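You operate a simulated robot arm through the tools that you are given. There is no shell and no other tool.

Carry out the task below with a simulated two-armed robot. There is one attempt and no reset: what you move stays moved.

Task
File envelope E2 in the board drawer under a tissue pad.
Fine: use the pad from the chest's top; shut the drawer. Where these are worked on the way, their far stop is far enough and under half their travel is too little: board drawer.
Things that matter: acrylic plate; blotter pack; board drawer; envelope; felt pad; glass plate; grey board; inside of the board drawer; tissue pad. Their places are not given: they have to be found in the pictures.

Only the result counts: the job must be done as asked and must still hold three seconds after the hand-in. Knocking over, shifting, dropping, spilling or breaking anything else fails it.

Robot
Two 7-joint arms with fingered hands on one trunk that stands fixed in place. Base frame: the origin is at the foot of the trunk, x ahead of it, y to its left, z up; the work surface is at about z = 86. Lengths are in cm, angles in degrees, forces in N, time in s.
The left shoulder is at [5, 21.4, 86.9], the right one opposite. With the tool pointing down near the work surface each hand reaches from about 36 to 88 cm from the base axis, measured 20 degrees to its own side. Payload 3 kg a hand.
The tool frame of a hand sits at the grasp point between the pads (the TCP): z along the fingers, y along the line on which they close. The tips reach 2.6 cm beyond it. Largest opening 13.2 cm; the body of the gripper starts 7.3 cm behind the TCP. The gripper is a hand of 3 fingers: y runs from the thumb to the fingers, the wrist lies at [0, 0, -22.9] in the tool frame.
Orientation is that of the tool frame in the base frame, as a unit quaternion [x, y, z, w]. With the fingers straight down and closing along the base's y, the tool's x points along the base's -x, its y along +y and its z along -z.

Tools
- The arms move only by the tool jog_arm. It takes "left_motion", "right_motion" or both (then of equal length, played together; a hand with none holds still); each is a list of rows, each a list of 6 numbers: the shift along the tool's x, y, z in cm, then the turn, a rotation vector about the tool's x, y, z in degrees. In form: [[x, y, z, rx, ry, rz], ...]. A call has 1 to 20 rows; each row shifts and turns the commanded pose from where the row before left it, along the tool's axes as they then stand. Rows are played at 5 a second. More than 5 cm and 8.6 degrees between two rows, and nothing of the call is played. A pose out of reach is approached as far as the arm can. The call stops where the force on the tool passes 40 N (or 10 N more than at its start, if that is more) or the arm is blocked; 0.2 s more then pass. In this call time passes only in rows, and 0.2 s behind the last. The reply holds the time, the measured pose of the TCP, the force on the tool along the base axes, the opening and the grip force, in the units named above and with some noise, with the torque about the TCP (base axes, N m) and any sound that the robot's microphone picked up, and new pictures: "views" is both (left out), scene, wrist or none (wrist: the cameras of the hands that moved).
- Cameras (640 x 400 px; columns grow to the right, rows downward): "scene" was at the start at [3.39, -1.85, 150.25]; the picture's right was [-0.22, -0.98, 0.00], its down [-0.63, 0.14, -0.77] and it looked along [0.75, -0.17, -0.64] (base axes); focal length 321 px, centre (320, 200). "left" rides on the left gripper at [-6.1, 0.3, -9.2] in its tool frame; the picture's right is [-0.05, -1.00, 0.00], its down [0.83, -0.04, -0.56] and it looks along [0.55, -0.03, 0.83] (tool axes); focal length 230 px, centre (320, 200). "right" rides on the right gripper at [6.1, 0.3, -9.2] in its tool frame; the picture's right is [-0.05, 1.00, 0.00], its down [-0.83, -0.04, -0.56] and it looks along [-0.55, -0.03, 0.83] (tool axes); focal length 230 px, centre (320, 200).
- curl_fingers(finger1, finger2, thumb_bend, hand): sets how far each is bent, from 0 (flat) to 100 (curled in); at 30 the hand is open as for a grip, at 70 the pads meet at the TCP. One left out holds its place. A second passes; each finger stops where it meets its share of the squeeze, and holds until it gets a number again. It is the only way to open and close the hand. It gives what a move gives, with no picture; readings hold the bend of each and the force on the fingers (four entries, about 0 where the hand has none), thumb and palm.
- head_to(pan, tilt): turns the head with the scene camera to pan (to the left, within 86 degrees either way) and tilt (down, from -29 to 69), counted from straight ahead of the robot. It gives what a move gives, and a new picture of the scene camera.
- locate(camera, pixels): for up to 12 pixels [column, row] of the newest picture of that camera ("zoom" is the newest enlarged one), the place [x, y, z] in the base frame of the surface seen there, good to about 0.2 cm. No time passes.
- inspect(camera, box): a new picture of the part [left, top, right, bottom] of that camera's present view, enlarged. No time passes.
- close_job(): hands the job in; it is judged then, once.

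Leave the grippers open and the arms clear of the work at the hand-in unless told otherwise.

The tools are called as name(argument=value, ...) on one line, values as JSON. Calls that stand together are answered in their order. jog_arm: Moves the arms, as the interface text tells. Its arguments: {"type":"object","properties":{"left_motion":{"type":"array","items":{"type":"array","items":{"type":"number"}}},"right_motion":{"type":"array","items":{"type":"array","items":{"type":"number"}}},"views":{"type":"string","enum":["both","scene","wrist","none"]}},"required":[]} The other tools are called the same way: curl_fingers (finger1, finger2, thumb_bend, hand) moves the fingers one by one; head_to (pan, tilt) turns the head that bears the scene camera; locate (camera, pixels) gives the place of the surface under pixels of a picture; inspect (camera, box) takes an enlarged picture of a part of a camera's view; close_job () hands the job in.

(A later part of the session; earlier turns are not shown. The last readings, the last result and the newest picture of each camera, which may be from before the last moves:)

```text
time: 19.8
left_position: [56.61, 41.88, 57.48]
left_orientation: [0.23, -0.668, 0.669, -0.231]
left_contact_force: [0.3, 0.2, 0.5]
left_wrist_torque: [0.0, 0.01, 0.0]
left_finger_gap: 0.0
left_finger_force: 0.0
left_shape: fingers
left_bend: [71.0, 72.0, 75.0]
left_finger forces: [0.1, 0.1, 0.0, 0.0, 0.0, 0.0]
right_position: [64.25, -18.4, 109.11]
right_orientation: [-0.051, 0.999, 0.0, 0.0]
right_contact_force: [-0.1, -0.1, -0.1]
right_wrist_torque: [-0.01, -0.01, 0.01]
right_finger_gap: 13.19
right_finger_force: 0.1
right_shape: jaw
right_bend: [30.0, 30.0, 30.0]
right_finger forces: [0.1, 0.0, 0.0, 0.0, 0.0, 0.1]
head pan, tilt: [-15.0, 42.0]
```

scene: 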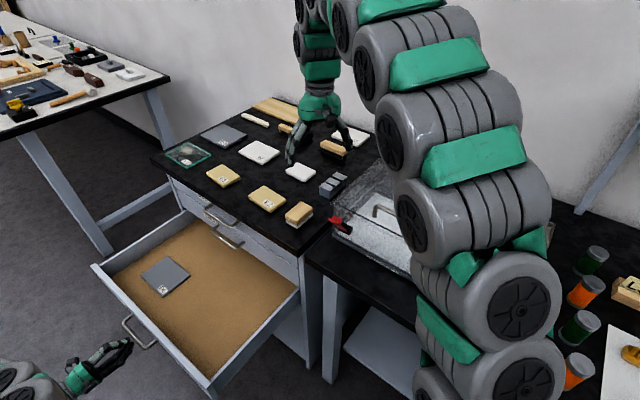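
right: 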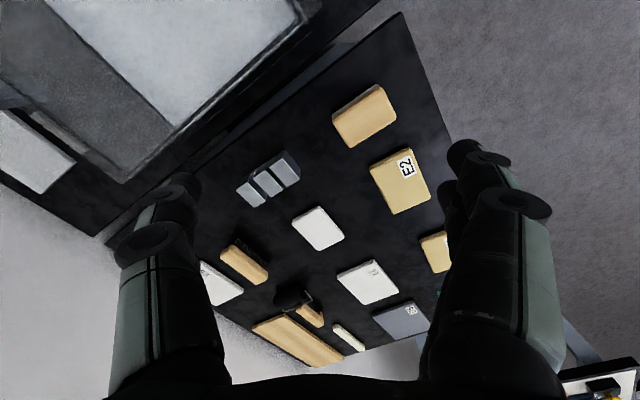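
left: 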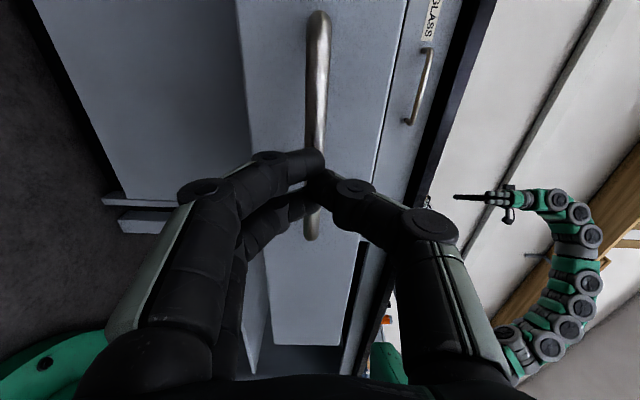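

The fingers slipped off the bar with the drawer at its far stop (about 36 cm open), and the drawer stays there. I back the left hand away 10 cm, then look at the drawer and the items closely.

jog_arm(left_motion=[[0, 0, -2.5, 0, 0, 0], [0, 0, -2.5, 0, 0, 0], [0, 0, -2.5, 0, 0, 0], [0, 0, -2.5, 0, 0, 0]], views="none")

head_to(pan=-2, tilt=48)

inspect(camera="scene", box=[140, 60, 440, 320])

```text
time: 20.8
left_position: [50.38, 49.7, 57.38]
left_orientation: [0.231, -0.668, 0.669, -0.229]
left_contact_force: [0.2, -0.4, -0.5]
left_wrist_torque: [0.02, 0.02, -0.02]
left_finger_gap: 0.01
left_finger_force: 0.1
left_shape: fingers
left_bend: [71.0, 72.0, 75.0]
left_finger forces: [0.0, 0.1, 0.1, 0.0, 0.1, 0.1]
right_position: [64.19, -18.6, 109.06]
right_orientation: [-0.05, 0.999, 0.0, 0.0]
right_contact_force: [-0.5, -0.6, 0.1]
right_wrist_torque: [0.0, -0.03, -0.02]
right_finger_gap: 13.18
right_finger_force: 0.0
right_shape: jaw
right_bend: [30.0, 30.0, 30.0]
right_finger forces: [0.0, 0.0, 0.1, 0.0, 0.1, 0.1]
head pan, tilt: [-15.0, 42.0]
```

```text
time: 21.6
left_position: [50.49, 49.77, 57.42]
left_orientation: [0.231, -0.668, 0.669, -0.23]
left_contact_force: [0.1, 0.3, 0.0]
left_wrist_torque: [0.01, 0.01, 0.0]
left_finger_gap: 0.0
left_finger_force: 0.0
left_shape: fingers
left_bend: [71.0, 72.0, 75.0]
left_finger forces: [0.0, 0.0, 0.1, 0.0, 0.1, 0.1]
right_position: [64.21, -18.41, 109.04]
right_orientation: [-0.051, 0.999, 0.001, 0.0]
right_contact_force: [1.0, -0.1, -0.2]
right_wrist_torque: [-0.01, 0.01, -0.01]
right_finger_gap: 13.21
right_finger_force: 0.1
right_shape: jaw
right_bend: [30.0, 30.0, 30.0]
right_finger forces: [0.0, 0.1, 0.0, 0.1, 0.0, 0.0]
head pan, tilt: [-2.0, 48.0]
```

scene: 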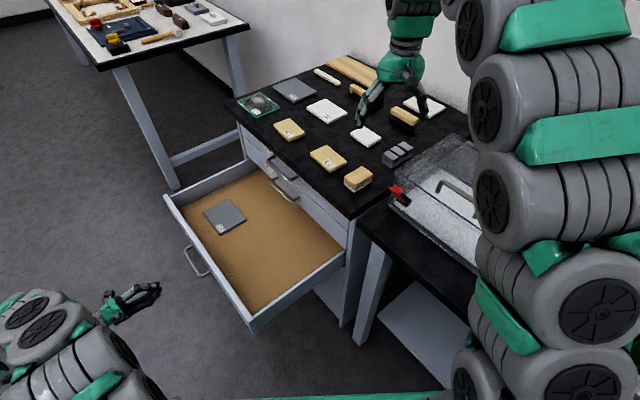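

```text
1.54 times, centred on (290, 190) of scene
```

zoom: 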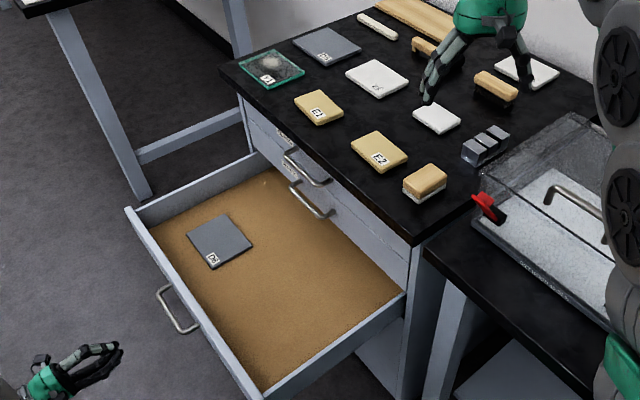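

The drawer holds only one grey board. I locate the drawer's inside, its walls and the board corners, then the corners of E2 and the pad.

locate(camera="zoom", pixels=[[270, 370], [320, 300], [300, 230], [160, 230], [230, 190], [252, 243], [212, 268], [187, 234], [222, 215], [400, 293], [135, 215], [250, 390]])

inspect(camera="scene", box=[290, 110, 430, 200])

```text
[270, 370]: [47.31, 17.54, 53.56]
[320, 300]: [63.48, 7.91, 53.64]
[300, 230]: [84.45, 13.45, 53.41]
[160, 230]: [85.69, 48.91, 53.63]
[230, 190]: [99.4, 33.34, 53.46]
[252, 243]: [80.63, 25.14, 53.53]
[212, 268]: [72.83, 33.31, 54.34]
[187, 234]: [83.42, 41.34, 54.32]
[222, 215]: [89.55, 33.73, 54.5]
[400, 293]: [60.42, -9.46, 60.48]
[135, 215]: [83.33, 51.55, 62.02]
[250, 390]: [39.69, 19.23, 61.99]
```

```text
4.44 times, centred on (360, 155) of scene
```

zoom: 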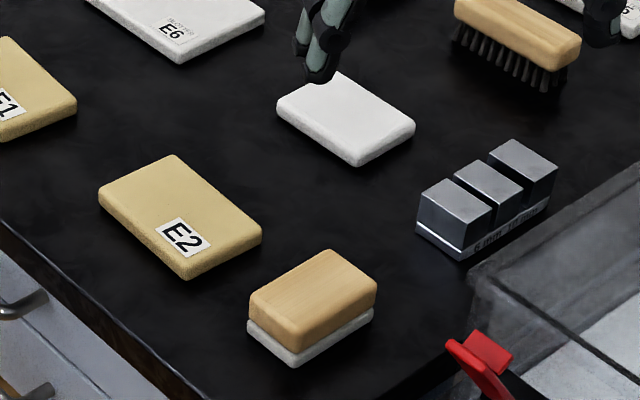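

The drawer floor is at z≈53.5; its right half is free. I locate the corners of E2, the tissue pad, the felt block and neighbours in this enlarged picture.

locate(camera="zoom", pixels=[[104, 193], [175, 158], [257, 230], [187, 270], [180, 215], [283, 103], [340, 75], [410, 125], [357, 158], [345, 115], [258, 295], [310, 285]])

locate(camera="zoom", pixels=[[325, 255], [372, 290], [300, 345], [255, 300], [295, 362], [250, 330], [425, 195], [460, 250], [370, 310], [70, 105], [190, 278], [258, 243]])

```text
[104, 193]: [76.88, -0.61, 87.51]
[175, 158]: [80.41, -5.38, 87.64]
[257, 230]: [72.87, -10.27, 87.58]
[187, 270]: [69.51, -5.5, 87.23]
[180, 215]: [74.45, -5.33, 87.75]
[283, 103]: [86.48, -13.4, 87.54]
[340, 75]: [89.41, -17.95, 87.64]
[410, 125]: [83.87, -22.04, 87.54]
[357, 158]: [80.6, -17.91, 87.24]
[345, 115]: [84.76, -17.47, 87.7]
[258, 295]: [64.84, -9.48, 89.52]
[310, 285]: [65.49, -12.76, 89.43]
```

```text
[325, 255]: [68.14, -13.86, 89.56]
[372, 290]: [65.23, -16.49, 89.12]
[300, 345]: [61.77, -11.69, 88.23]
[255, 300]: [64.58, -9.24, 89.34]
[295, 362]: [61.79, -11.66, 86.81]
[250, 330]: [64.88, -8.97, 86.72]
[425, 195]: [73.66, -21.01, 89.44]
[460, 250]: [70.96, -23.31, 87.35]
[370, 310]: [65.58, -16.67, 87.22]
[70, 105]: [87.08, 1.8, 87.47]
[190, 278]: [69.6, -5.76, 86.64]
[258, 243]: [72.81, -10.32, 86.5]
```

E2's top is about 9.2 × 6.2 cm, centre [74.9, -5.4], top z≈87.7, long side at about 34° from x. I turn the right hand 28° so it closes across E2's short side, then carry it over E2 at its present height.

jog_arm(right_motion=[[0, 0, 0, 0, 0, -7.075], [0, 0, 0, 0, 0, -7.075], [0, 0, 0, 0, 0, -7.075], [0, 0, 0, 0, 0, -7.075], [-4.04, 1.2, 0, 0, 0, 0], [-4.04, 1.2, 0, 0, 0, 0], [-4.04, 1.2, 0, 0, 0, 0], [-4.03, 1.21, 0, 0, 0, 0]], views="both")

```text
time: 23.4
left_position: [50.47, 49.73, 57.46]
left_orientation: [0.231, -0.668, 0.669, -0.232]
left_contact_force: [0.0, 0.1, -0.1]
left_wrist_torque: [0.02, -0.01, 0.0]
left_finger_gap: 0.0
left_finger_force: 0.1
left_shape: fingers
left_bend: [71.0, 72.0, 75.0]
left_finger forces: [0.1, 0.1, 0.0, 0.0, 0.0, 0.0]
right_position: [73.53, -7.29, 109.15]
right_orientation: [-0.293, 0.956, 0.001, 0.001]
right_contact_force: [0.6, -0.4, 0.7]
right_wrist_torque: [0.01, 0.01, 0.01]
right_finger_gap: 13.22
right_finger_force: 0.1
right_shape: jaw
right_bend: [30.0, 30.0, 30.0]
right_finger forces: [0.0, 0.1, 0.0, 0.1, 0.1, 0.0]
right hand out of reach, approached as far as the arm can: row 8
head pan, tilt: [-2.0, 48.0]
```

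scene: 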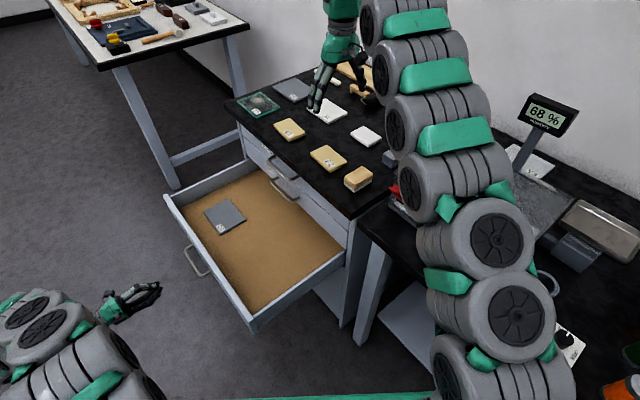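
right: 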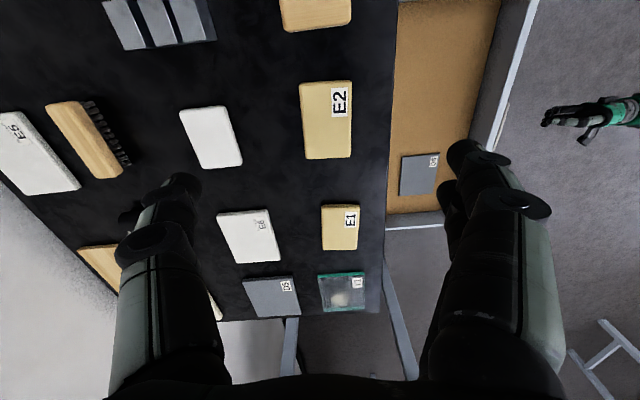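

The arm hit its reach limit at this height, at [73.5, -7.3, 109]; lower down there is more reach. I lower 8 cm and read the pose.

jog_arm(right_motion=[[0, 0, 4, 0, 0, 0], [0, 0, 4, 0, 0, 0]], views="wrist")

```text
time: 24.0
left_position: [50.31, 49.76, 57.56]
left_orientation: [0.23, -0.668, 0.668, -0.231]
left_contact_force: [0.5, 1.0, 0.2]
left_wrist_torque: [0.02, 0.0, -0.01]
left_finger_gap: 0.0
left_finger_force: 0.1
left_shape: fingers
left_bend: [71.0, 72.0, 75.0]
left_finger forces: [0.1, 0.0, 0.1, 0.0, 0.0, 0.1]
right_position: [73.57, -7.38, 101.11]
right_orientation: [-0.293, 0.956, 0.0, -0.001]
right_contact_force: [-0.9, -0.5, -0.4]
right_wrist_torque: [0.0, 0.03, -0.02]
right_finger_gap: 13.2
right_finger_force: 0.0
right_shape: jaw
right_bend: [30.0, 30.0, 30.0]
right_finger forces: [0.0, 0.0, 0.0, 0.0, 0.0, 0.1]
head pan, tilt: [-2.0, 48.0]
```

right: 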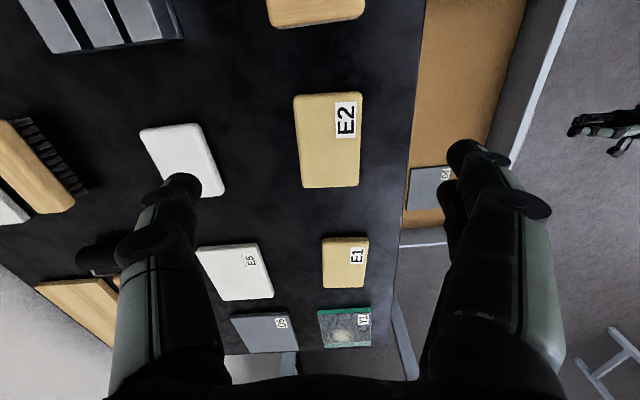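

The hand is at [73.6, -7.4, 101.1]. I locate E2's corners through the right wrist camera for a second estimate.

locate(camera="right", pixels=[[297, 98], [358, 96], [356, 183], [304, 184], [330, 140], [296, 140], [358, 140], [328, 96], [330, 184], [390, 120]])

inspect(camera="right", box=[260, 60, 400, 210])

```text
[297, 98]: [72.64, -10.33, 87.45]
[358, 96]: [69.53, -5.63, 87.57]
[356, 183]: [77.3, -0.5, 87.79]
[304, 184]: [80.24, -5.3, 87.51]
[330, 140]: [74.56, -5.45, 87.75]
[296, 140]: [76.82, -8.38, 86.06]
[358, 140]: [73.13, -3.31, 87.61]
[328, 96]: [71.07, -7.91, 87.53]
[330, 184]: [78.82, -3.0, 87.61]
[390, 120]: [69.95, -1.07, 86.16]
```

```text
2.67 times, centred on (330, 135) of right
```

zoom: 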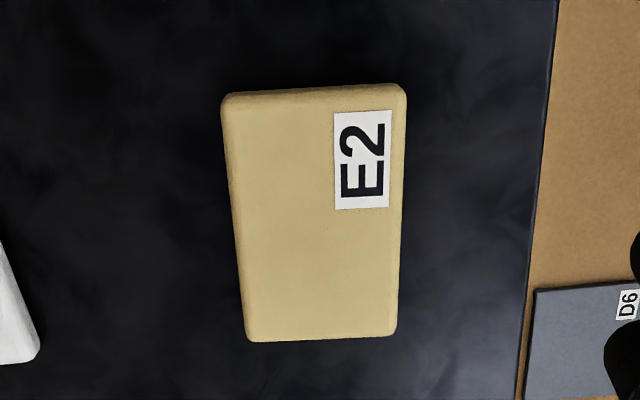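

E2's centre is [74.9, -5.4], long side at 33.5°, width about 6.1 cm. I narrow the right hand to about 9 cm and go down over E2 to TCP z≈90.5.

curl_fingers(hand="right", finger1=44, finger2=44, thumb_bend=44)

jog_arm(right_motion=[[-1.1, 0.42, 3, 0, 0, 0], [-1.1, 0.42, 3, 0, 0, 0], [0, 0, 2.5, 0, 0, 0], [0, 0, 2.0, 0, 0, 0]], views="both")

```text
time: 25.0
left_position: [50.43, 49.72, 57.43]
left_orientation: [0.23, -0.668, 0.669, -0.231]
left_contact_force: [0.1, 0.1, 0.2]
left_wrist_torque: [-0.02, 0.03, -0.01]
left_finger_gap: 0.03
left_finger_force: 0.1
left_shape: fingers
left_bend: [71.0, 72.0, 75.0]
left_finger forces: [0.0, 0.1, 0.1, 0.0, 0.0, 0.0]
right_position: [73.49, -7.39, 101.04]
right_orientation: [-0.293, 0.956, 0.0, 0.0]
right_contact_force: [-0.4, -0.2, -0.5]
right_wrist_torque: [0.01, -0.04, 0.0]
right_finger_gap: 8.87
right_finger_force: 0.1
right_shape: fingers
right_bend: [44.0, 44.0, 44.0]
right_finger forces: [0.1, 0.1, 0.0, 0.1, 0.0, 0.0]
head pan, tilt: [-2.0, 48.0]
```

```text
time: 26.0
left_position: [50.43, 49.82, 57.45]
left_orientation: [0.23, -0.668, 0.669, -0.231]
left_contact_force: [0.0, -0.7, 0.1]
left_wrist_torque: [-0.04, 0.0, 0.01]
left_finger_gap: 0.01
left_finger_force: 0.0
left_shape: fingers
left_bend: [71.0, 72.0, 75.0]
left_finger forces: [0.0, 0.0, 0.1, 0.0, 0.0, 0.0]
right_position: [74.84, -5.04, 90.55]
right_orientation: [-0.293, 0.956, 0.001, 0.0]
right_contact_force: [-0.1, -0.2, -0.6]
right_wrist_torque: [-0.04, -0.02, 0.04]
right_finger_gap: 8.88
right_finger_force: 0.2
right_shape: fingers
right_bend: [44.0, 44.0, 44.0]
right_finger forces: [0.0, 0.0, 0.0, 0.1, 0.0, 0.1]
head pan, tilt: [-2.0, 48.0]
```

scene: 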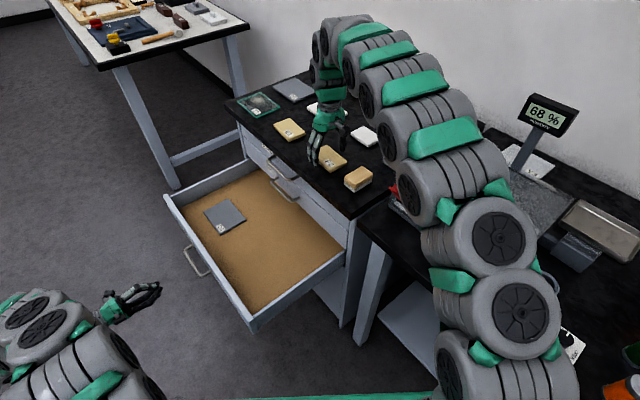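
right: 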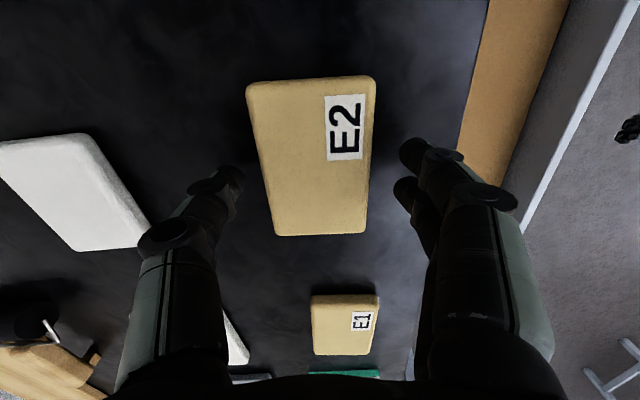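

Thumb and fingers stand on both sides of E2, centred. I lower 1.5 cm so the tips come near the chest top.

jog_arm(right_motion=[[0, 0, 0.8, 0, 0, 0], [0, 0, 0.7, 0, 0, 0]], views="wrist")

inspect(camera="scene", box=[280, 100, 380, 200])

```text
time: 26.6
left_position: [50.4, 49.78, 57.35]
left_orientation: [0.23, -0.668, 0.669, -0.231]
left_contact_force: [1.2, 0.1, -0.6]
left_wrist_torque: [-0.03, 0.05, 0.0]
left_finger_gap: 0.04
left_finger_force: 0.1
left_shape: fingers
left_bend: [71.0, 72.0, 75.0]
left_finger forces: [0.0, 0.0, 0.0, 0.0, 0.0, 0.1]
right_position: [74.87, -5.2, 89.19]
right_orientation: [-0.293, 0.956, 0.0, 0.001]
right_contact_force: [-3.5, -1.2, 16.6]
right_wrist_torque: [0.01, 0.18, 0.01]
right_finger_gap: 8.87
right_finger_force: 7.8
right_shape: fingers
right_bend: [44.0, 44.0, 44.0]
right_finger forces: [5.1, 4.0, 0.0, 0.0, 6.9, 0.0]
head pan, tilt: [-2.0, 48.0]
```

right: 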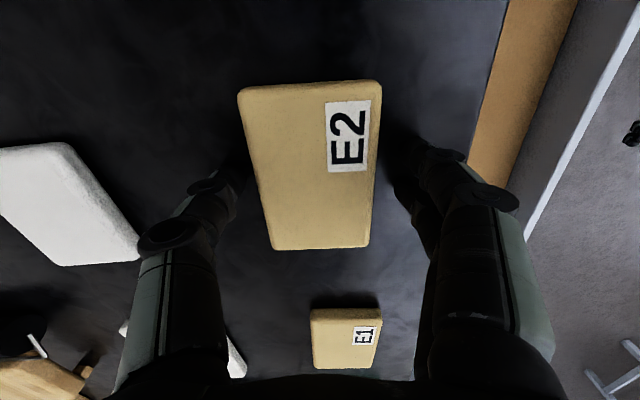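

```text
4.00 times, centred on (330, 150) of scene
```

zoom: 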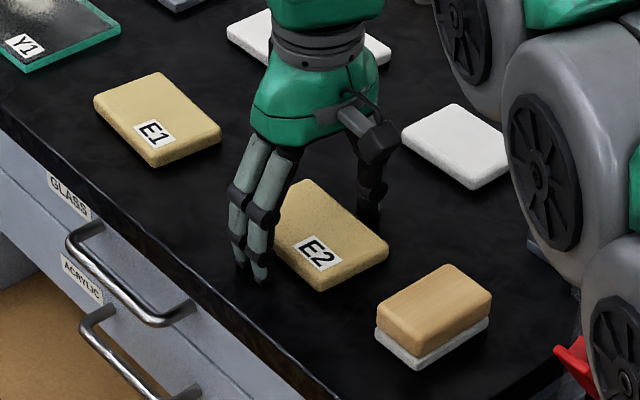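

The fingertips touch the chest top (16.6 N) at TCP z≈89.2. I lift 0.35 cm and close the fingers on E2's sides.

jog_arm(right_motion=[[0, 0, -0.35, 0, 0, 0]], views="none")

curl_fingers(hand="right", finger1=62, finger2=62, thumb_bend=62)

inspect(camera="right", box=[160, 40, 480, 240])

inspect(camera="scene", box=[280, 100, 380, 200])

```text
time: 27.0
left_position: [50.43, 49.79, 57.41]
left_orientation: [0.231, -0.668, 0.668, -0.231]
left_contact_force: [0.1, -0.1, -0.2]
left_wrist_torque: [0.0, 0.02, -0.02]
left_finger_gap: 0.0
left_finger_force: 0.0
left_shape: fingers
left_bend: [71.0, 72.0, 75.0]
left_finger forces: [0.1, 0.1, 0.1, 0.0, 0.0, 0.1]
right_position: [74.81, -5.19, 89.43]
right_orientation: [-0.294, 0.956, 0.0, -0.002]
right_contact_force: [0.1, -1.1, -0.7]
right_wrist_torque: [0.01, 0.01, -0.02]
right_finger_gap: 8.82
right_finger_force: 0.0
right_shape: fingers
right_bend: [44.0, 44.0, 44.0]
right_finger forces: [0.0, 0.1, 0.1, 0.0, 0.0, 0.0]
head pan, tilt: [-2.0, 48.0]
```

```text
time: 28.0
left_position: [50.5, 49.7, 57.43]
left_orientation: [0.231, -0.668, 0.669, -0.231]
left_contact_force: [-0.2, -0.2, 0.8]
left_wrist_torque: [0.01, 0.02, 0.0]
left_finger_gap: 0.0
left_finger_force: 0.2
left_shape: fingers
left_bend: [71.0, 72.0, 75.0]
left_finger forces: [0.1, 0.1, 0.1, 0.0, 0.0, 0.0]
right_position: [74.94, -5.15, 89.48]
right_orientation: [-0.293, 0.956, -0.001, 0.0]
right_contact_force: [0.0, -0.8, -0.6]
right_wrist_torque: [-0.03, 0.0, -0.02]
right_finger_gap: 6.29
right_finger_force: 14.1
right_shape: fingers
right_bend: [53.0, 53.0, 55.0]
right_finger forces: [7.2, 7.1, 0.1, 0.0, 14.2, 0.0]
head pan, tilt: [-2.0, 48.0]
```

```text
2.00 times, centred on (320, 140) of right
```

zoom: 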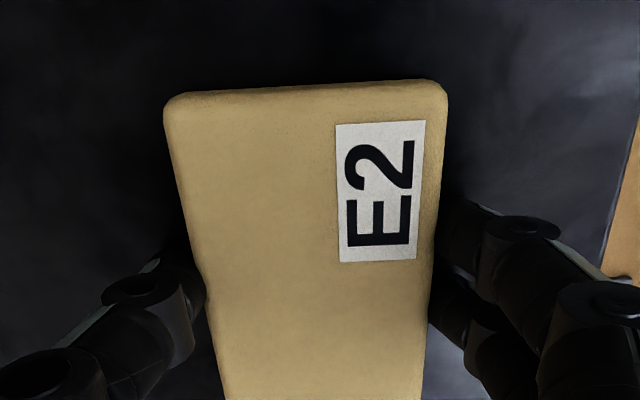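

```text
4.00 times, centred on (330, 150) of scene
```

zoom: 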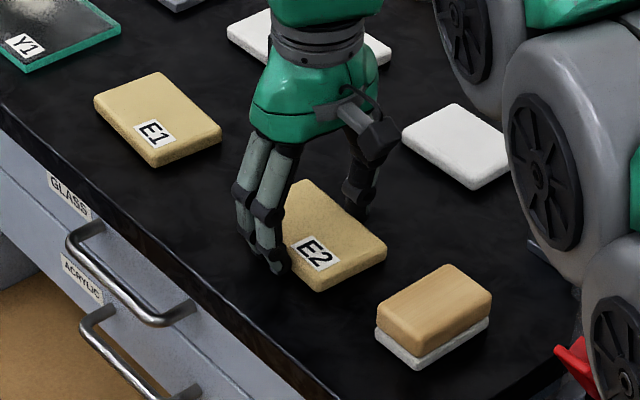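

E2 is held with about 14 N. I lift it straight up 10 cm and check the hold.

jog_arm(right_motion=[[0, 0, -1.0, 0, 0, 0], [0, 0, -2.0, 0, 0, 0], [0, 0, -3.0, 0, 0, 0], [0, 0, -4.0, 0, 0, 0]], views="both")

```text
time: 29.0
left_position: [50.26, 49.78, 57.47]
left_orientation: [-0.231, 0.669, -0.668, 0.231]
left_contact_force: [0.4, 0.2, 0.0]
left_wrist_torque: [0.02, 0.03, -0.02]
left_finger_gap: 0.03
left_finger_force: 0.1
left_shape: fingers
left_bend: [71.0, 72.0, 75.0]
left_finger forces: [0.0, 0.0, 0.0, 0.1, 0.1, 0.0]
right_position: [74.73, -5.06, 99.38]
right_orientation: [-0.294, 0.956, 0.0, 0.0]
right_contact_force: [0.1, 0.0, -0.3]
right_wrist_torque: [-0.01, -0.03, -0.04]
right_finger_gap: 6.29
right_finger_force: 13.9
right_shape: fingers
right_bend: [53.0, 53.0, 55.0]
right_finger forces: [7.0, 7.1, 0.0, 0.1, 14.1, 0.1]
head pan, tilt: [-2.0, 48.0]
```

scene: 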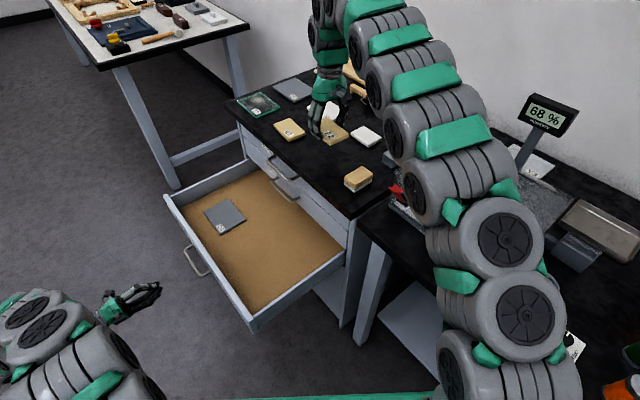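
right: 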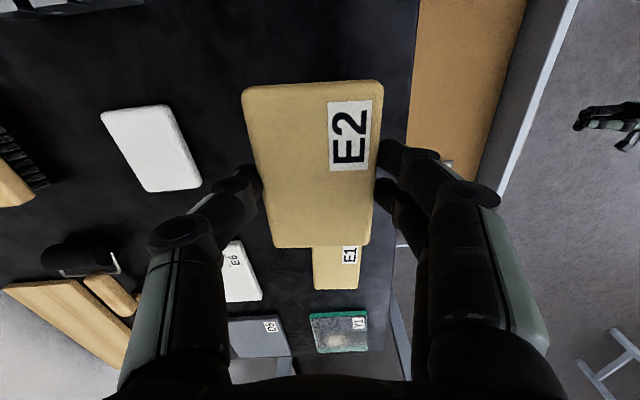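

E2 is off the surface and held firmly. I carry it sideways out past the chest's front edge, to over the drawer's free part.

jog_arm(right_motion=[[-0.1, 3.0, 0, 0, 0, 0], [-0.1, 3.4, 0, 0, 0, 0], [-0.1, 3.4, 0, 0, 0, 0], [-0.1, 3.4, 0, 0, 0, 0], [-0.1, 3.4, 0, 0, 0, 0], [-0.1, 3.4, 0, 0, 0, 0], [0, 3.4, 0, 0, 0, 0]], views="both")

```text
time: 30.6
left_position: [50.34, 49.71, 57.49]
left_orientation: [0.231, -0.668, 0.669, -0.231]
left_contact_force: [-0.4, -1.3, 0.6]
left_wrist_torque: [-0.01, -0.01, 0.01]
left_finger_gap: 0.0
left_finger_force: 0.1
left_shape: fingers
left_bend: [71.0, 72.0, 75.0]
left_finger forces: [0.0, 0.0, 0.0, 0.0, 0.0, 0.0]
right_position: [62.22, 14.32, 99.33]
right_orientation: [-0.294, 0.956, 0.0, 0.0]
right_contact_force: [0.7, -0.2, 0.0]
right_wrist_torque: [0.01, -0.01, 0.01]
right_finger_gap: 6.27
right_finger_force: 13.4
right_shape: fingers
right_bend: [53.0, 53.0, 55.0]
right_finger forces: [6.9, 6.9, 0.1, 0.1, 13.8, 0.0]
head pan, tilt: [-2.0, 48.0]
```

scene: 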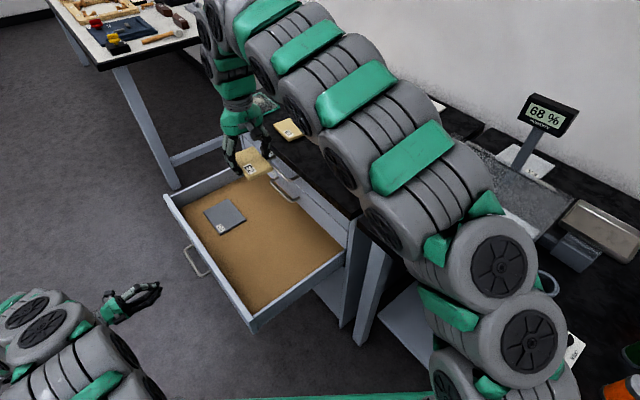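
right: 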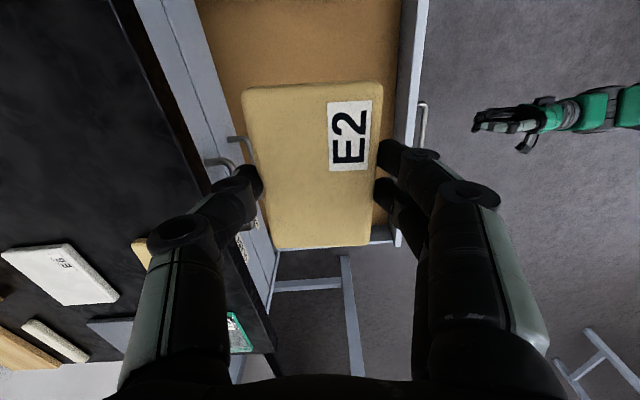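

E2 now hangs over the open drawer at [62.2, 14.3, 99.3]. I lower it in stages, watching the arm's clearance to the chest edge.

jog_arm(right_motion=[[0, 0, 3, 0, 0, 0], [0, 0, 4, 0, 0, 0], [0, 0, 4, 0, 0, 0], [0, 0, 4, 0, 0, 0]], views="both")

```text
time: 31.6
left_position: [50.39, 49.74, 57.41]
left_orientation: [0.231, -0.668, 0.669, -0.231]
left_contact_force: [0.3, 0.2, -0.2]
left_wrist_torque: [-0.01, -0.01, -0.02]
left_finger_gap: 0.01
left_finger_force: 0.0
left_shape: fingers
left_bend: [71.0, 72.0, 75.0]
left_finger forces: [0.1, 0.0, 0.0, 0.1, 0.0, 0.0]
right_position: [62.64, 14.34, 84.45]
right_orientation: [-0.293, 0.956, 0.0, 0.002]
right_contact_force: [-0.6, -0.4, -0.4]
right_wrist_torque: [-0.01, 0.0, 0.0]
right_finger_gap: 6.27
right_finger_force: 13.7
right_shape: fingers
right_bend: [53.0, 53.0, 55.0]
right_finger forces: [7.0, 7.0, 0.1, 0.0, 14.0, 0.0]
head pan, tilt: [-2.0, 48.0]
```

scene: 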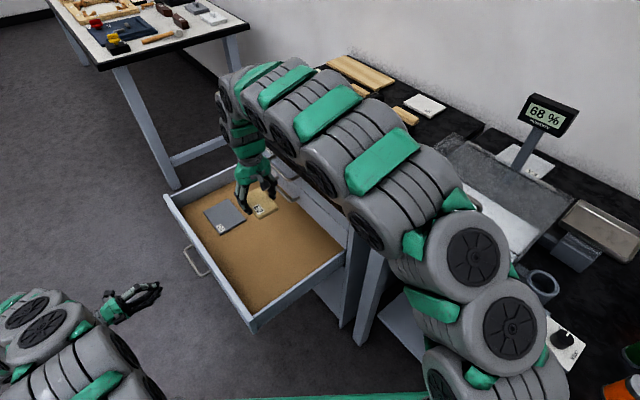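
right: 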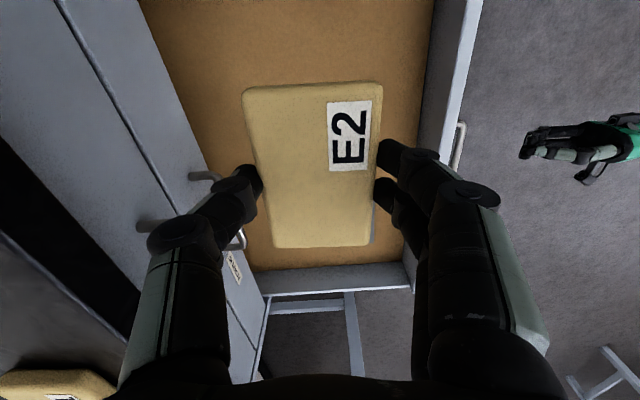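

The arm hangs partly over the chest now. I locate points along the arm's top surface to estimate its clearance above the chest top.

locate(camera="scene", pixels=[[460, 200], [385, 165], [330, 115], [285, 85], [245, 75], [425, 250], [365, 225], [310, 170], [275, 135], [232, 115], [250, 150], [410, 200]])

inspect(camera="scene", box=[200, 50, 480, 290])

```text
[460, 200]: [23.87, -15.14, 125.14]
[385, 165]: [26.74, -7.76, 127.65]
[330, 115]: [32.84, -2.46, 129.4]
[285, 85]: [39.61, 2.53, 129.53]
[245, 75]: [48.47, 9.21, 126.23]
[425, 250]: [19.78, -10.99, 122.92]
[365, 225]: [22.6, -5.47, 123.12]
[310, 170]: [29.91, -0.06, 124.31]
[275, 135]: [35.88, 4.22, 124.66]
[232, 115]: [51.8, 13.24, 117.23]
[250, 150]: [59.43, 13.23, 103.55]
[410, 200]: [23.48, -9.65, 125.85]
```

```text
1.67 times, centred on (340, 170) of scene
```

zoom: 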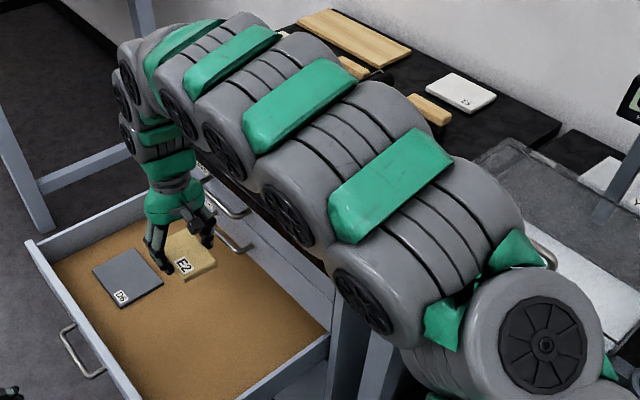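

The arm stays at n≈-22, about 20 cm clear of the chest edge (n≈-42), arching high. I continue down to about z=60.

jog_arm(right_motion=[[0, 0, 4, 0, 0, 0], [0, 0, 4, 0, 0, 0], [0, 0, 4, 0, 0, 0], [0, 0, 4, 0, 0, 0], [0, 0, 4, 0, 0, 0], [0, 0, 4, 0, 0, 0]], views="both")

```text
time: 33.0
left_position: [50.52, 49.81, 57.34]
left_orientation: [0.231, -0.668, 0.669, -0.23]
left_contact_force: [-0.2, 0.2, 0.0]
left_wrist_torque: [-0.01, 0.01, -0.01]
left_finger_gap: 0.0
left_finger_force: 0.1
left_shape: fingers
left_bend: [71.0, 72.0, 75.0]
left_finger forces: [0.0, 0.1, 0.0, 0.0, 0.0, 0.0]
right_position: [62.27, 14.65, 60.07]
right_orientation: [-0.292, 0.956, 0.0, 0.0]
right_contact_force: [0.0, 0.0, -0.4]
right_wrist_torque: [0.02, 0.01, 0.0]
right_finger_gap: 6.25
right_finger_force: 13.6
right_shape: fingers
right_bend: [53.0, 53.0, 55.0]
right_finger forces: [6.8, 6.8, 0.1, 0.0, 13.5, 0.0]
head pan, tilt: [-2.0, 48.0]
```

scene: 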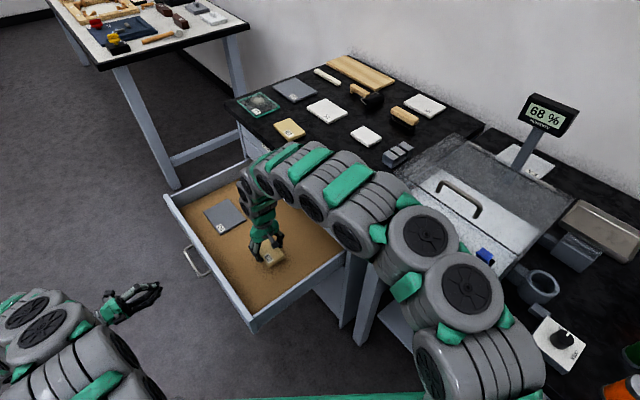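
right: 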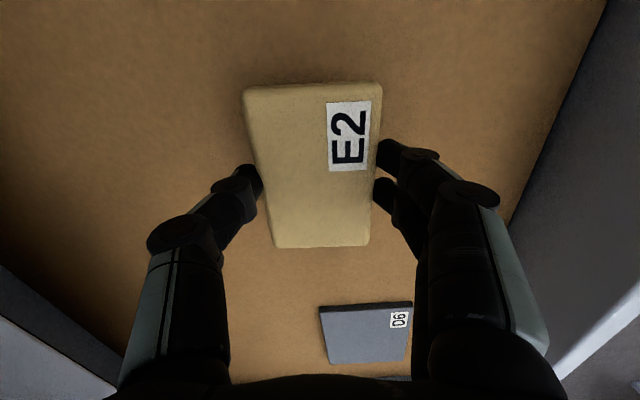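

The hand is inside the open drawer with no contact. I lower the last 3 cm in small steps until E2 touches the floor.

jog_arm(right_motion=[[0, 0, 1.0, 0, 0, 0], [0, 0, 0.8, 0, 0, 0], [0, 0, 0.5, 0, 0, 0], [0, 0, 0.3, 0, 0, 0]], views="both")

```text
time: 34.0
left_position: [50.35, 49.85, 57.34]
left_orientation: [0.231, -0.668, 0.669, -0.232]
left_contact_force: [0.1, 0.3, -0.2]
left_wrist_torque: [0.0, -0.01, -0.02]
left_finger_gap: 0.0
left_finger_force: 0.0
left_shape: fingers
left_bend: [71.0, 72.0, 75.0]
left_finger forces: [0.1, 0.0, 0.0, 0.0, 0.0, 0.0]
right_position: [62.29, 14.61, 57.87]
right_orientation: [-0.293, 0.956, 0.0, 0.0]
right_contact_force: [0.1, 0.3, -0.4]
right_wrist_torque: [0.01, -0.04, -0.03]
right_finger_gap: 6.22
right_finger_force: 13.4
right_shape: fingers
right_bend: [53.0, 53.0, 55.0]
right_finger forces: [6.8, 6.8, 0.1, 0.1, 13.6, 0.1]
head pan, tilt: [-2.0, 48.0]
```

scene: 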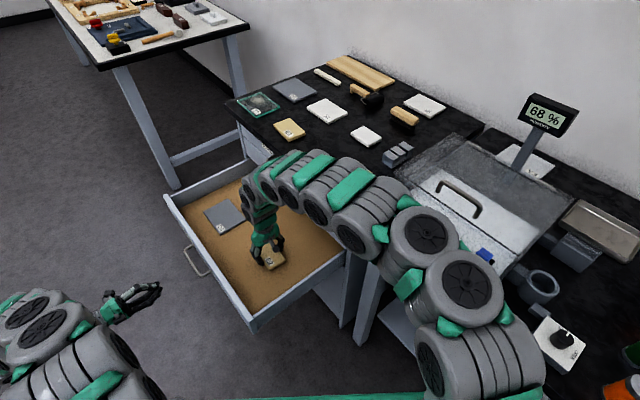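
right: 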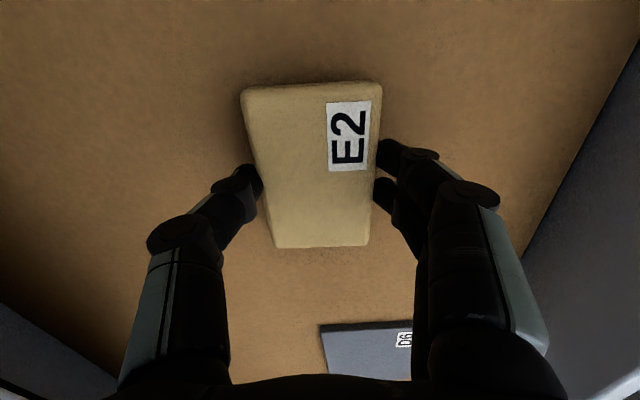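

No contact yet. I lower in three more small steps.

jog_arm(right_motion=[[0, 0, 0.25, 0, 0, 0], [0, 0, 0.25, 0, 0, 0]], views="none")

```text
time: 34.6
left_position: [50.38, 49.78, 57.29]
left_orientation: [-0.23, 0.669, -0.668, 0.231]
left_contact_force: [-0.5, 0.2, 0.0]
left_wrist_torque: [0.01, 0.04, 0.0]
left_finger_gap: 0.02
left_finger_force: 0.0
left_shape: fingers
left_bend: [71.0, 72.0, 75.0]
left_finger forces: [0.1, 0.0, 0.1, 0.0, 0.0, 0.0]
right_position: [62.23, 14.61, 57.33]
right_orientation: [-0.295, 0.955, -0.001, -0.001]
right_contact_force: [-0.2, -0.3, -0.6]
right_wrist_torque: [0.01, 0.0, -0.01]
right_finger_gap: 6.26
right_finger_force: 13.4
right_shape: fingers
right_bend: [53.0, 53.0, 55.0]
right_finger forces: [6.8, 6.8, 0.1, 0.1, 13.6, 0.0]
head pan, tilt: [-2.0, 48.0]
```

jog_arm(right_motion=[[0, 0, 0.2, 0, 0, 0], [0, 0, 0.15, 0, 0, 0]], views="none")

```text
time: 35.2
left_position: [50.36, 49.66, 57.3]
left_orientation: [-0.231, 0.668, -0.668, 0.23]
left_contact_force: [0.2, -0.2, -0.1]
left_wrist_torque: [-0.02, -0.02, 0.03]
left_finger_gap: 0.02
left_finger_force: 0.0
left_shape: fingers
left_bend: [71.0, 72.0, 75.0]
left_finger forces: [0.0, 0.0, 0.0, 0.1, 0.0, 0.1]
right_position: [62.28, 14.51, 57.05]
right_orientation: [-0.292, 0.956, -0.001, 0.0]
right_contact_force: [-0.5, 0.8, -0.6]
right_wrist_torque: [0.03, 0.01, -0.02]
right_finger_gap: 6.25
right_finger_force: 13.7
right_shape: fingers
right_bend: [53.0, 53.0, 55.0]
right_finger forces: [6.8, 6.8, 0.1, 0.1, 13.6, 0.1]
head pan, tilt: [-2.0, 48.0]
```

Still no contact at z≈57.05; expected touch is about 56.95. One more small step.

jog_arm(right_motion=[[0, 0, 0.15, 0, 0, 0], [0, 0, 0.1, 0, 0, 0]], views="none")

```text
time: 35.8
left_position: [50.42, 49.84, 57.47]
left_orientation: [0.23, -0.668, 0.669, -0.231]
left_contact_force: [-0.4, 0.3, -0.2]
left_wrist_torque: [-0.01, 0.01, -0.01]
left_finger_gap: 0.0
left_finger_force: 0.0
left_shape: fingers
left_bend: [71.0, 72.0, 75.0]
left_finger forces: [0.0, 0.1, 0.0, 0.0, 0.1, 0.1]
right_position: [62.08, 14.51, 56.68]
right_orientation: [-0.293, 0.956, 0.0, 0.0]
right_contact_force: [-0.3, 0.3, -0.9]
right_wrist_torque: [0.02, 0.01, 0.0]
right_finger_gap: 6.23
right_finger_force: 13.7
right_shape: fingers
right_bend: [53.0, 53.0, 55.0]
right_finger forces: [6.7, 6.9, 0.0, 0.0, 13.6, 0.0]
head pan, tilt: [-2.0, 48.0]
```

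No contact yet. I check E2's height above the floor with the wrist camera.

locate(camera="right", pixels=[[300, 130], [300, 180], [320, 230], [300, 50], [300, 280], [200, 130]])

inspect(camera="scene", box=[230, 200, 320, 290])

```text
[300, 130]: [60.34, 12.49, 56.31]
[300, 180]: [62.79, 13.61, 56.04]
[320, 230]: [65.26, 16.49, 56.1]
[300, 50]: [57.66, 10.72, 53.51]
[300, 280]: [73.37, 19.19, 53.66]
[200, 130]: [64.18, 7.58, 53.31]
```

```text
4.44 times, centred on (275, 245) of scene
```

zoom: 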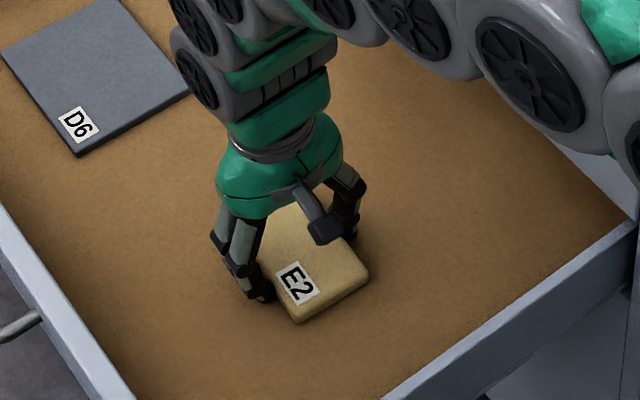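

That wrist picture was from before the last steps. I step 0.1 cm down with a new wrist picture.

jog_arm(right_motion=[[0, 0, 0.1, 0, 0, 0]], views="wrist")

locate(camera="right", pixels=[[300, 130], [300, 180], [320, 230], [310, 100], [360, 130], [300, 50], [300, 280], [200, 130], [420, 100]])

```text
time: 36.2
left_position: [50.45, 49.67, 57.52]
left_orientation: [0.231, -0.668, 0.669, -0.231]
left_contact_force: [-0.7, -0.1, 0.2]
left_wrist_torque: [0.03, -0.02, -0.01]
left_finger_gap: 0.0
left_finger_force: 0.0
left_shape: fingers
left_bend: [71.0, 72.0, 75.0]
left_finger forces: [0.0, 0.0, 0.0, 0.0, 0.1, 0.1]
right_position: [62.08, 14.55, 56.67]
right_orientation: [-0.293, 0.956, 0.0, 0.0]
right_contact_force: [-0.4, -0.3, 2.7]
right_wrist_torque: [-0.09, -0.02, 0.0]
right_finger_gap: 6.24
right_finger_force: 13.8
right_shape: fingers
right_bend: [53.0, 53.0, 55.0]
right_finger forces: [6.8, 6.8, 0.0, 0.1, 13.9, 0.1]
head pan, tilt: [-2.0, 48.0]
```

right: 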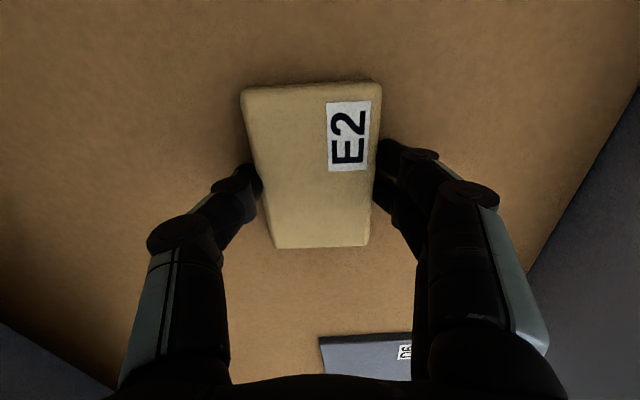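

```text
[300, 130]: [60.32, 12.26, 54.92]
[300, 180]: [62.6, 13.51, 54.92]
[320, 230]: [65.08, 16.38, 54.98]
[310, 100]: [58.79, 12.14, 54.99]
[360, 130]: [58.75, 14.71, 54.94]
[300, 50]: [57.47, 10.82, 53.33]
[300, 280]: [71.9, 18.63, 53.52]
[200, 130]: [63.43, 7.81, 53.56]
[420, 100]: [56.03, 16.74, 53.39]
```

E2 rests on the drawer floor (2.7 N contact, its top at z≈54.95). I open the right hand a little to release it.

curl_fingers(hand="right", finger1=48, finger2=48, thumb_bend=48)

jog_arm(right_motion=[[0, 0, -0.5, 0, 0, 0], [0, 0, -1.5, 0, 0, 0], [0, 0, -3, 0, 0, 0], [0, 0, -4, 0, 0, 0]], views="both")

```text
time: 37.2
left_position: [50.39, 49.78, 57.44]
left_orientation: [0.23, -0.667, 0.67, -0.231]
left_contact_force: [0.1, 0.1, -0.2]
left_wrist_torque: [0.01, -0.02, -0.02]
left_finger_gap: 0.0
left_finger_force: 0.2
left_shape: fingers
left_bend: [71.0, 72.0, 75.0]
left_finger forces: [0.1, 0.0, 0.0, 0.0, 0.0, 0.0]
right_position: [62.23, 14.59, 56.64]
right_orientation: [-0.293, 0.956, 0.0, 0.0]
right_contact_force: [0.4, 0.1, -0.9]
right_wrist_torque: [0.02, 0.03, -0.01]
right_finger_gap: 7.42
right_finger_force: 0.0
right_shape: fingers
right_bend: [48.0, 48.0, 48.0]
right_finger forces: [0.0, 0.1, 0.1, 0.0, 0.0, 0.1]
head pan, tilt: [-2.0, 48.0]
```

```text
time: 38.2
left_position: [50.47, 49.68, 57.36]
left_orientation: [0.23, -0.668, 0.669, -0.231]
left_contact_force: [0.4, -0.7, 0.2]
left_wrist_torque: [0.0, -0.01, 0.0]
left_finger_gap: 0.03
left_finger_force: 0.0
left_shape: fingers
left_bend: [71.0, 72.0, 75.0]
left_finger forces: [0.0, 0.0, 0.1, 0.0, 0.1, 0.1]
right_position: [62.25, 14.84, 65.82]
right_orientation: [-0.293, 0.956, 0.0, 0.0]
right_contact_force: [0.2, -0.2, 0.1]
right_wrist_torque: [0.01, -0.02, -0.02]
right_finger_gap: 7.39
right_finger_force: 0.0
right_shape: fingers
right_bend: [48.0, 48.0, 48.0]
right_finger forces: [0.1, 0.0, 0.1, 0.1, 0.0, 0.0]
head pan, tilt: [-2.0, 48.0]
```

scene: 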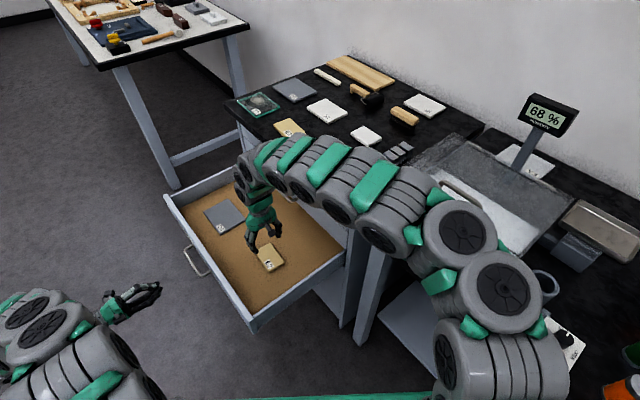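
right: 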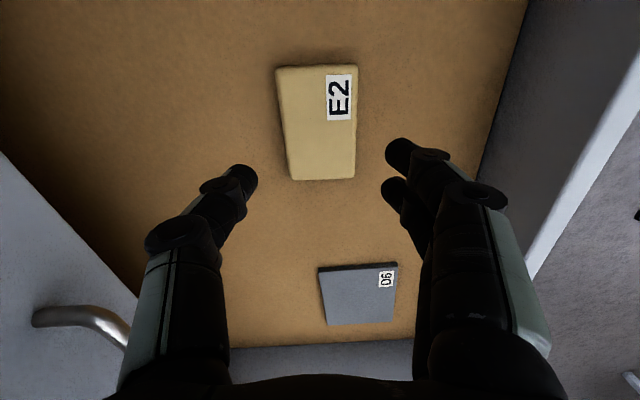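

E2 lies in the drawer, released. I locate its corners there for placing the pad later.

locate(camera="right", pixels=[[280, 70], [354, 69], [353, 176], [293, 177], [320, 125], [300, 125]])

inspect(camera="scene", box=[340, 110, 420, 170])

locate(camera="scene", pixels=[[351, 134], [364, 127], [381, 139], [368, 145], [366, 136], [397, 141], [402, 118], [325, 110]])

```text
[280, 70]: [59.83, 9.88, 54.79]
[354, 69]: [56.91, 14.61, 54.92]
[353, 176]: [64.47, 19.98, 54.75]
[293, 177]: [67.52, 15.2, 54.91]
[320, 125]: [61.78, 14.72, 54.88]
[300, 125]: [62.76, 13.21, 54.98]
```

```text
6.67 times, centred on (380, 140) of scene
```

zoom: 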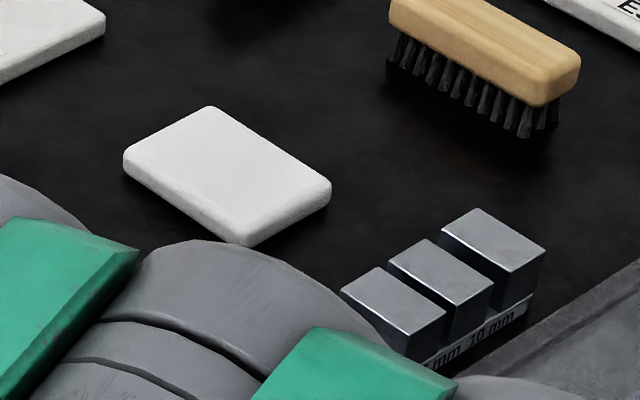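

```text
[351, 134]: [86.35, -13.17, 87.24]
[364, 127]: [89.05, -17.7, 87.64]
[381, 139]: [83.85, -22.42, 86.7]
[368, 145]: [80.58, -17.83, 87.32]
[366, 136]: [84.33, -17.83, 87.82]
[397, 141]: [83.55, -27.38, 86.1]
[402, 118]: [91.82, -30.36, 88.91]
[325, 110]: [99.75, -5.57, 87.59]
```

E2's centre in the drawer is [62.2, 14.9], top z≈54.9, long side at 35°. The tissue pad's centre is about [85.0, -17.8], about 7.8 × 5.8 cm, at 36.5°; that is near the right arm's reach limit, so I will tilt the hand 15° back. First I raise the hand out of the drawer and set that orientation.

jog_arm(right_motion=[[0, 0, -4.5, 0, 0, 0], [0, 0, -4.5, 0, 0, 0], [0, 0, -4.5, 0, 0, 0], [0, 0, -4.5, 0, 0, 0], [0, 0, -4.5, 0, 0, 0], [0, 0, -4.5, 0, 0, 0], [0, 0, -4.5, 0, 0, 0], [0, 0, 0, 0, 0, -2.4], [0, 0, 0, 0, -7.5, 0], [0, 0, 0, 0, -7.5, 0]], views="both")

```text
time: 40.4
left_position: [50.43, 49.75, 57.4]
left_orientation: [0.23, -0.668, 0.669, -0.231]
left_contact_force: [-0.6, -0.2, -0.4]
left_wrist_torque: [-0.01, -0.01, 0.02]
left_finger_gap: 0.03
left_finger_force: 0.1
left_shape: fingers
left_bend: [71.0, 72.0, 75.0]
left_finger forces: [0.1, 0.0, 0.0, 0.0, 0.1, 0.0]
right_position: [62.4, 14.51, 96.98]
right_orientation: [-0.311, 0.941, 0.042, 0.125]
right_contact_force: [0.1, 0.8, 0.3]
right_wrist_torque: [-0.03, 0.03, 0.0]
right_finger_gap: 7.41
right_finger_force: 0.1
right_shape: fingers
right_bend: [48.0, 48.0, 48.0]
right_finger forces: [0.1, 0.1, 0.0, 0.0, 0.0, 0.0]
head pan, tilt: [-2.0, 48.0]
```

scene: 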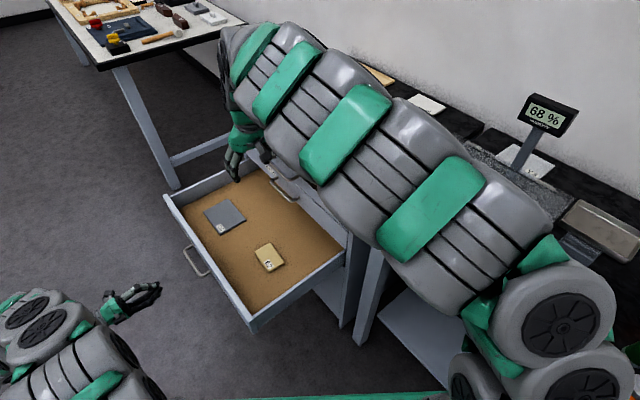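
right: 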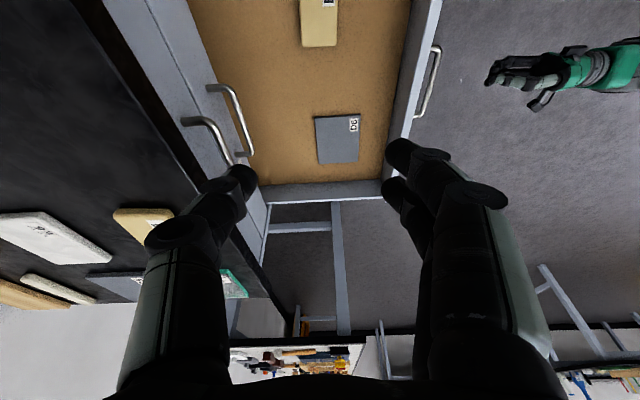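

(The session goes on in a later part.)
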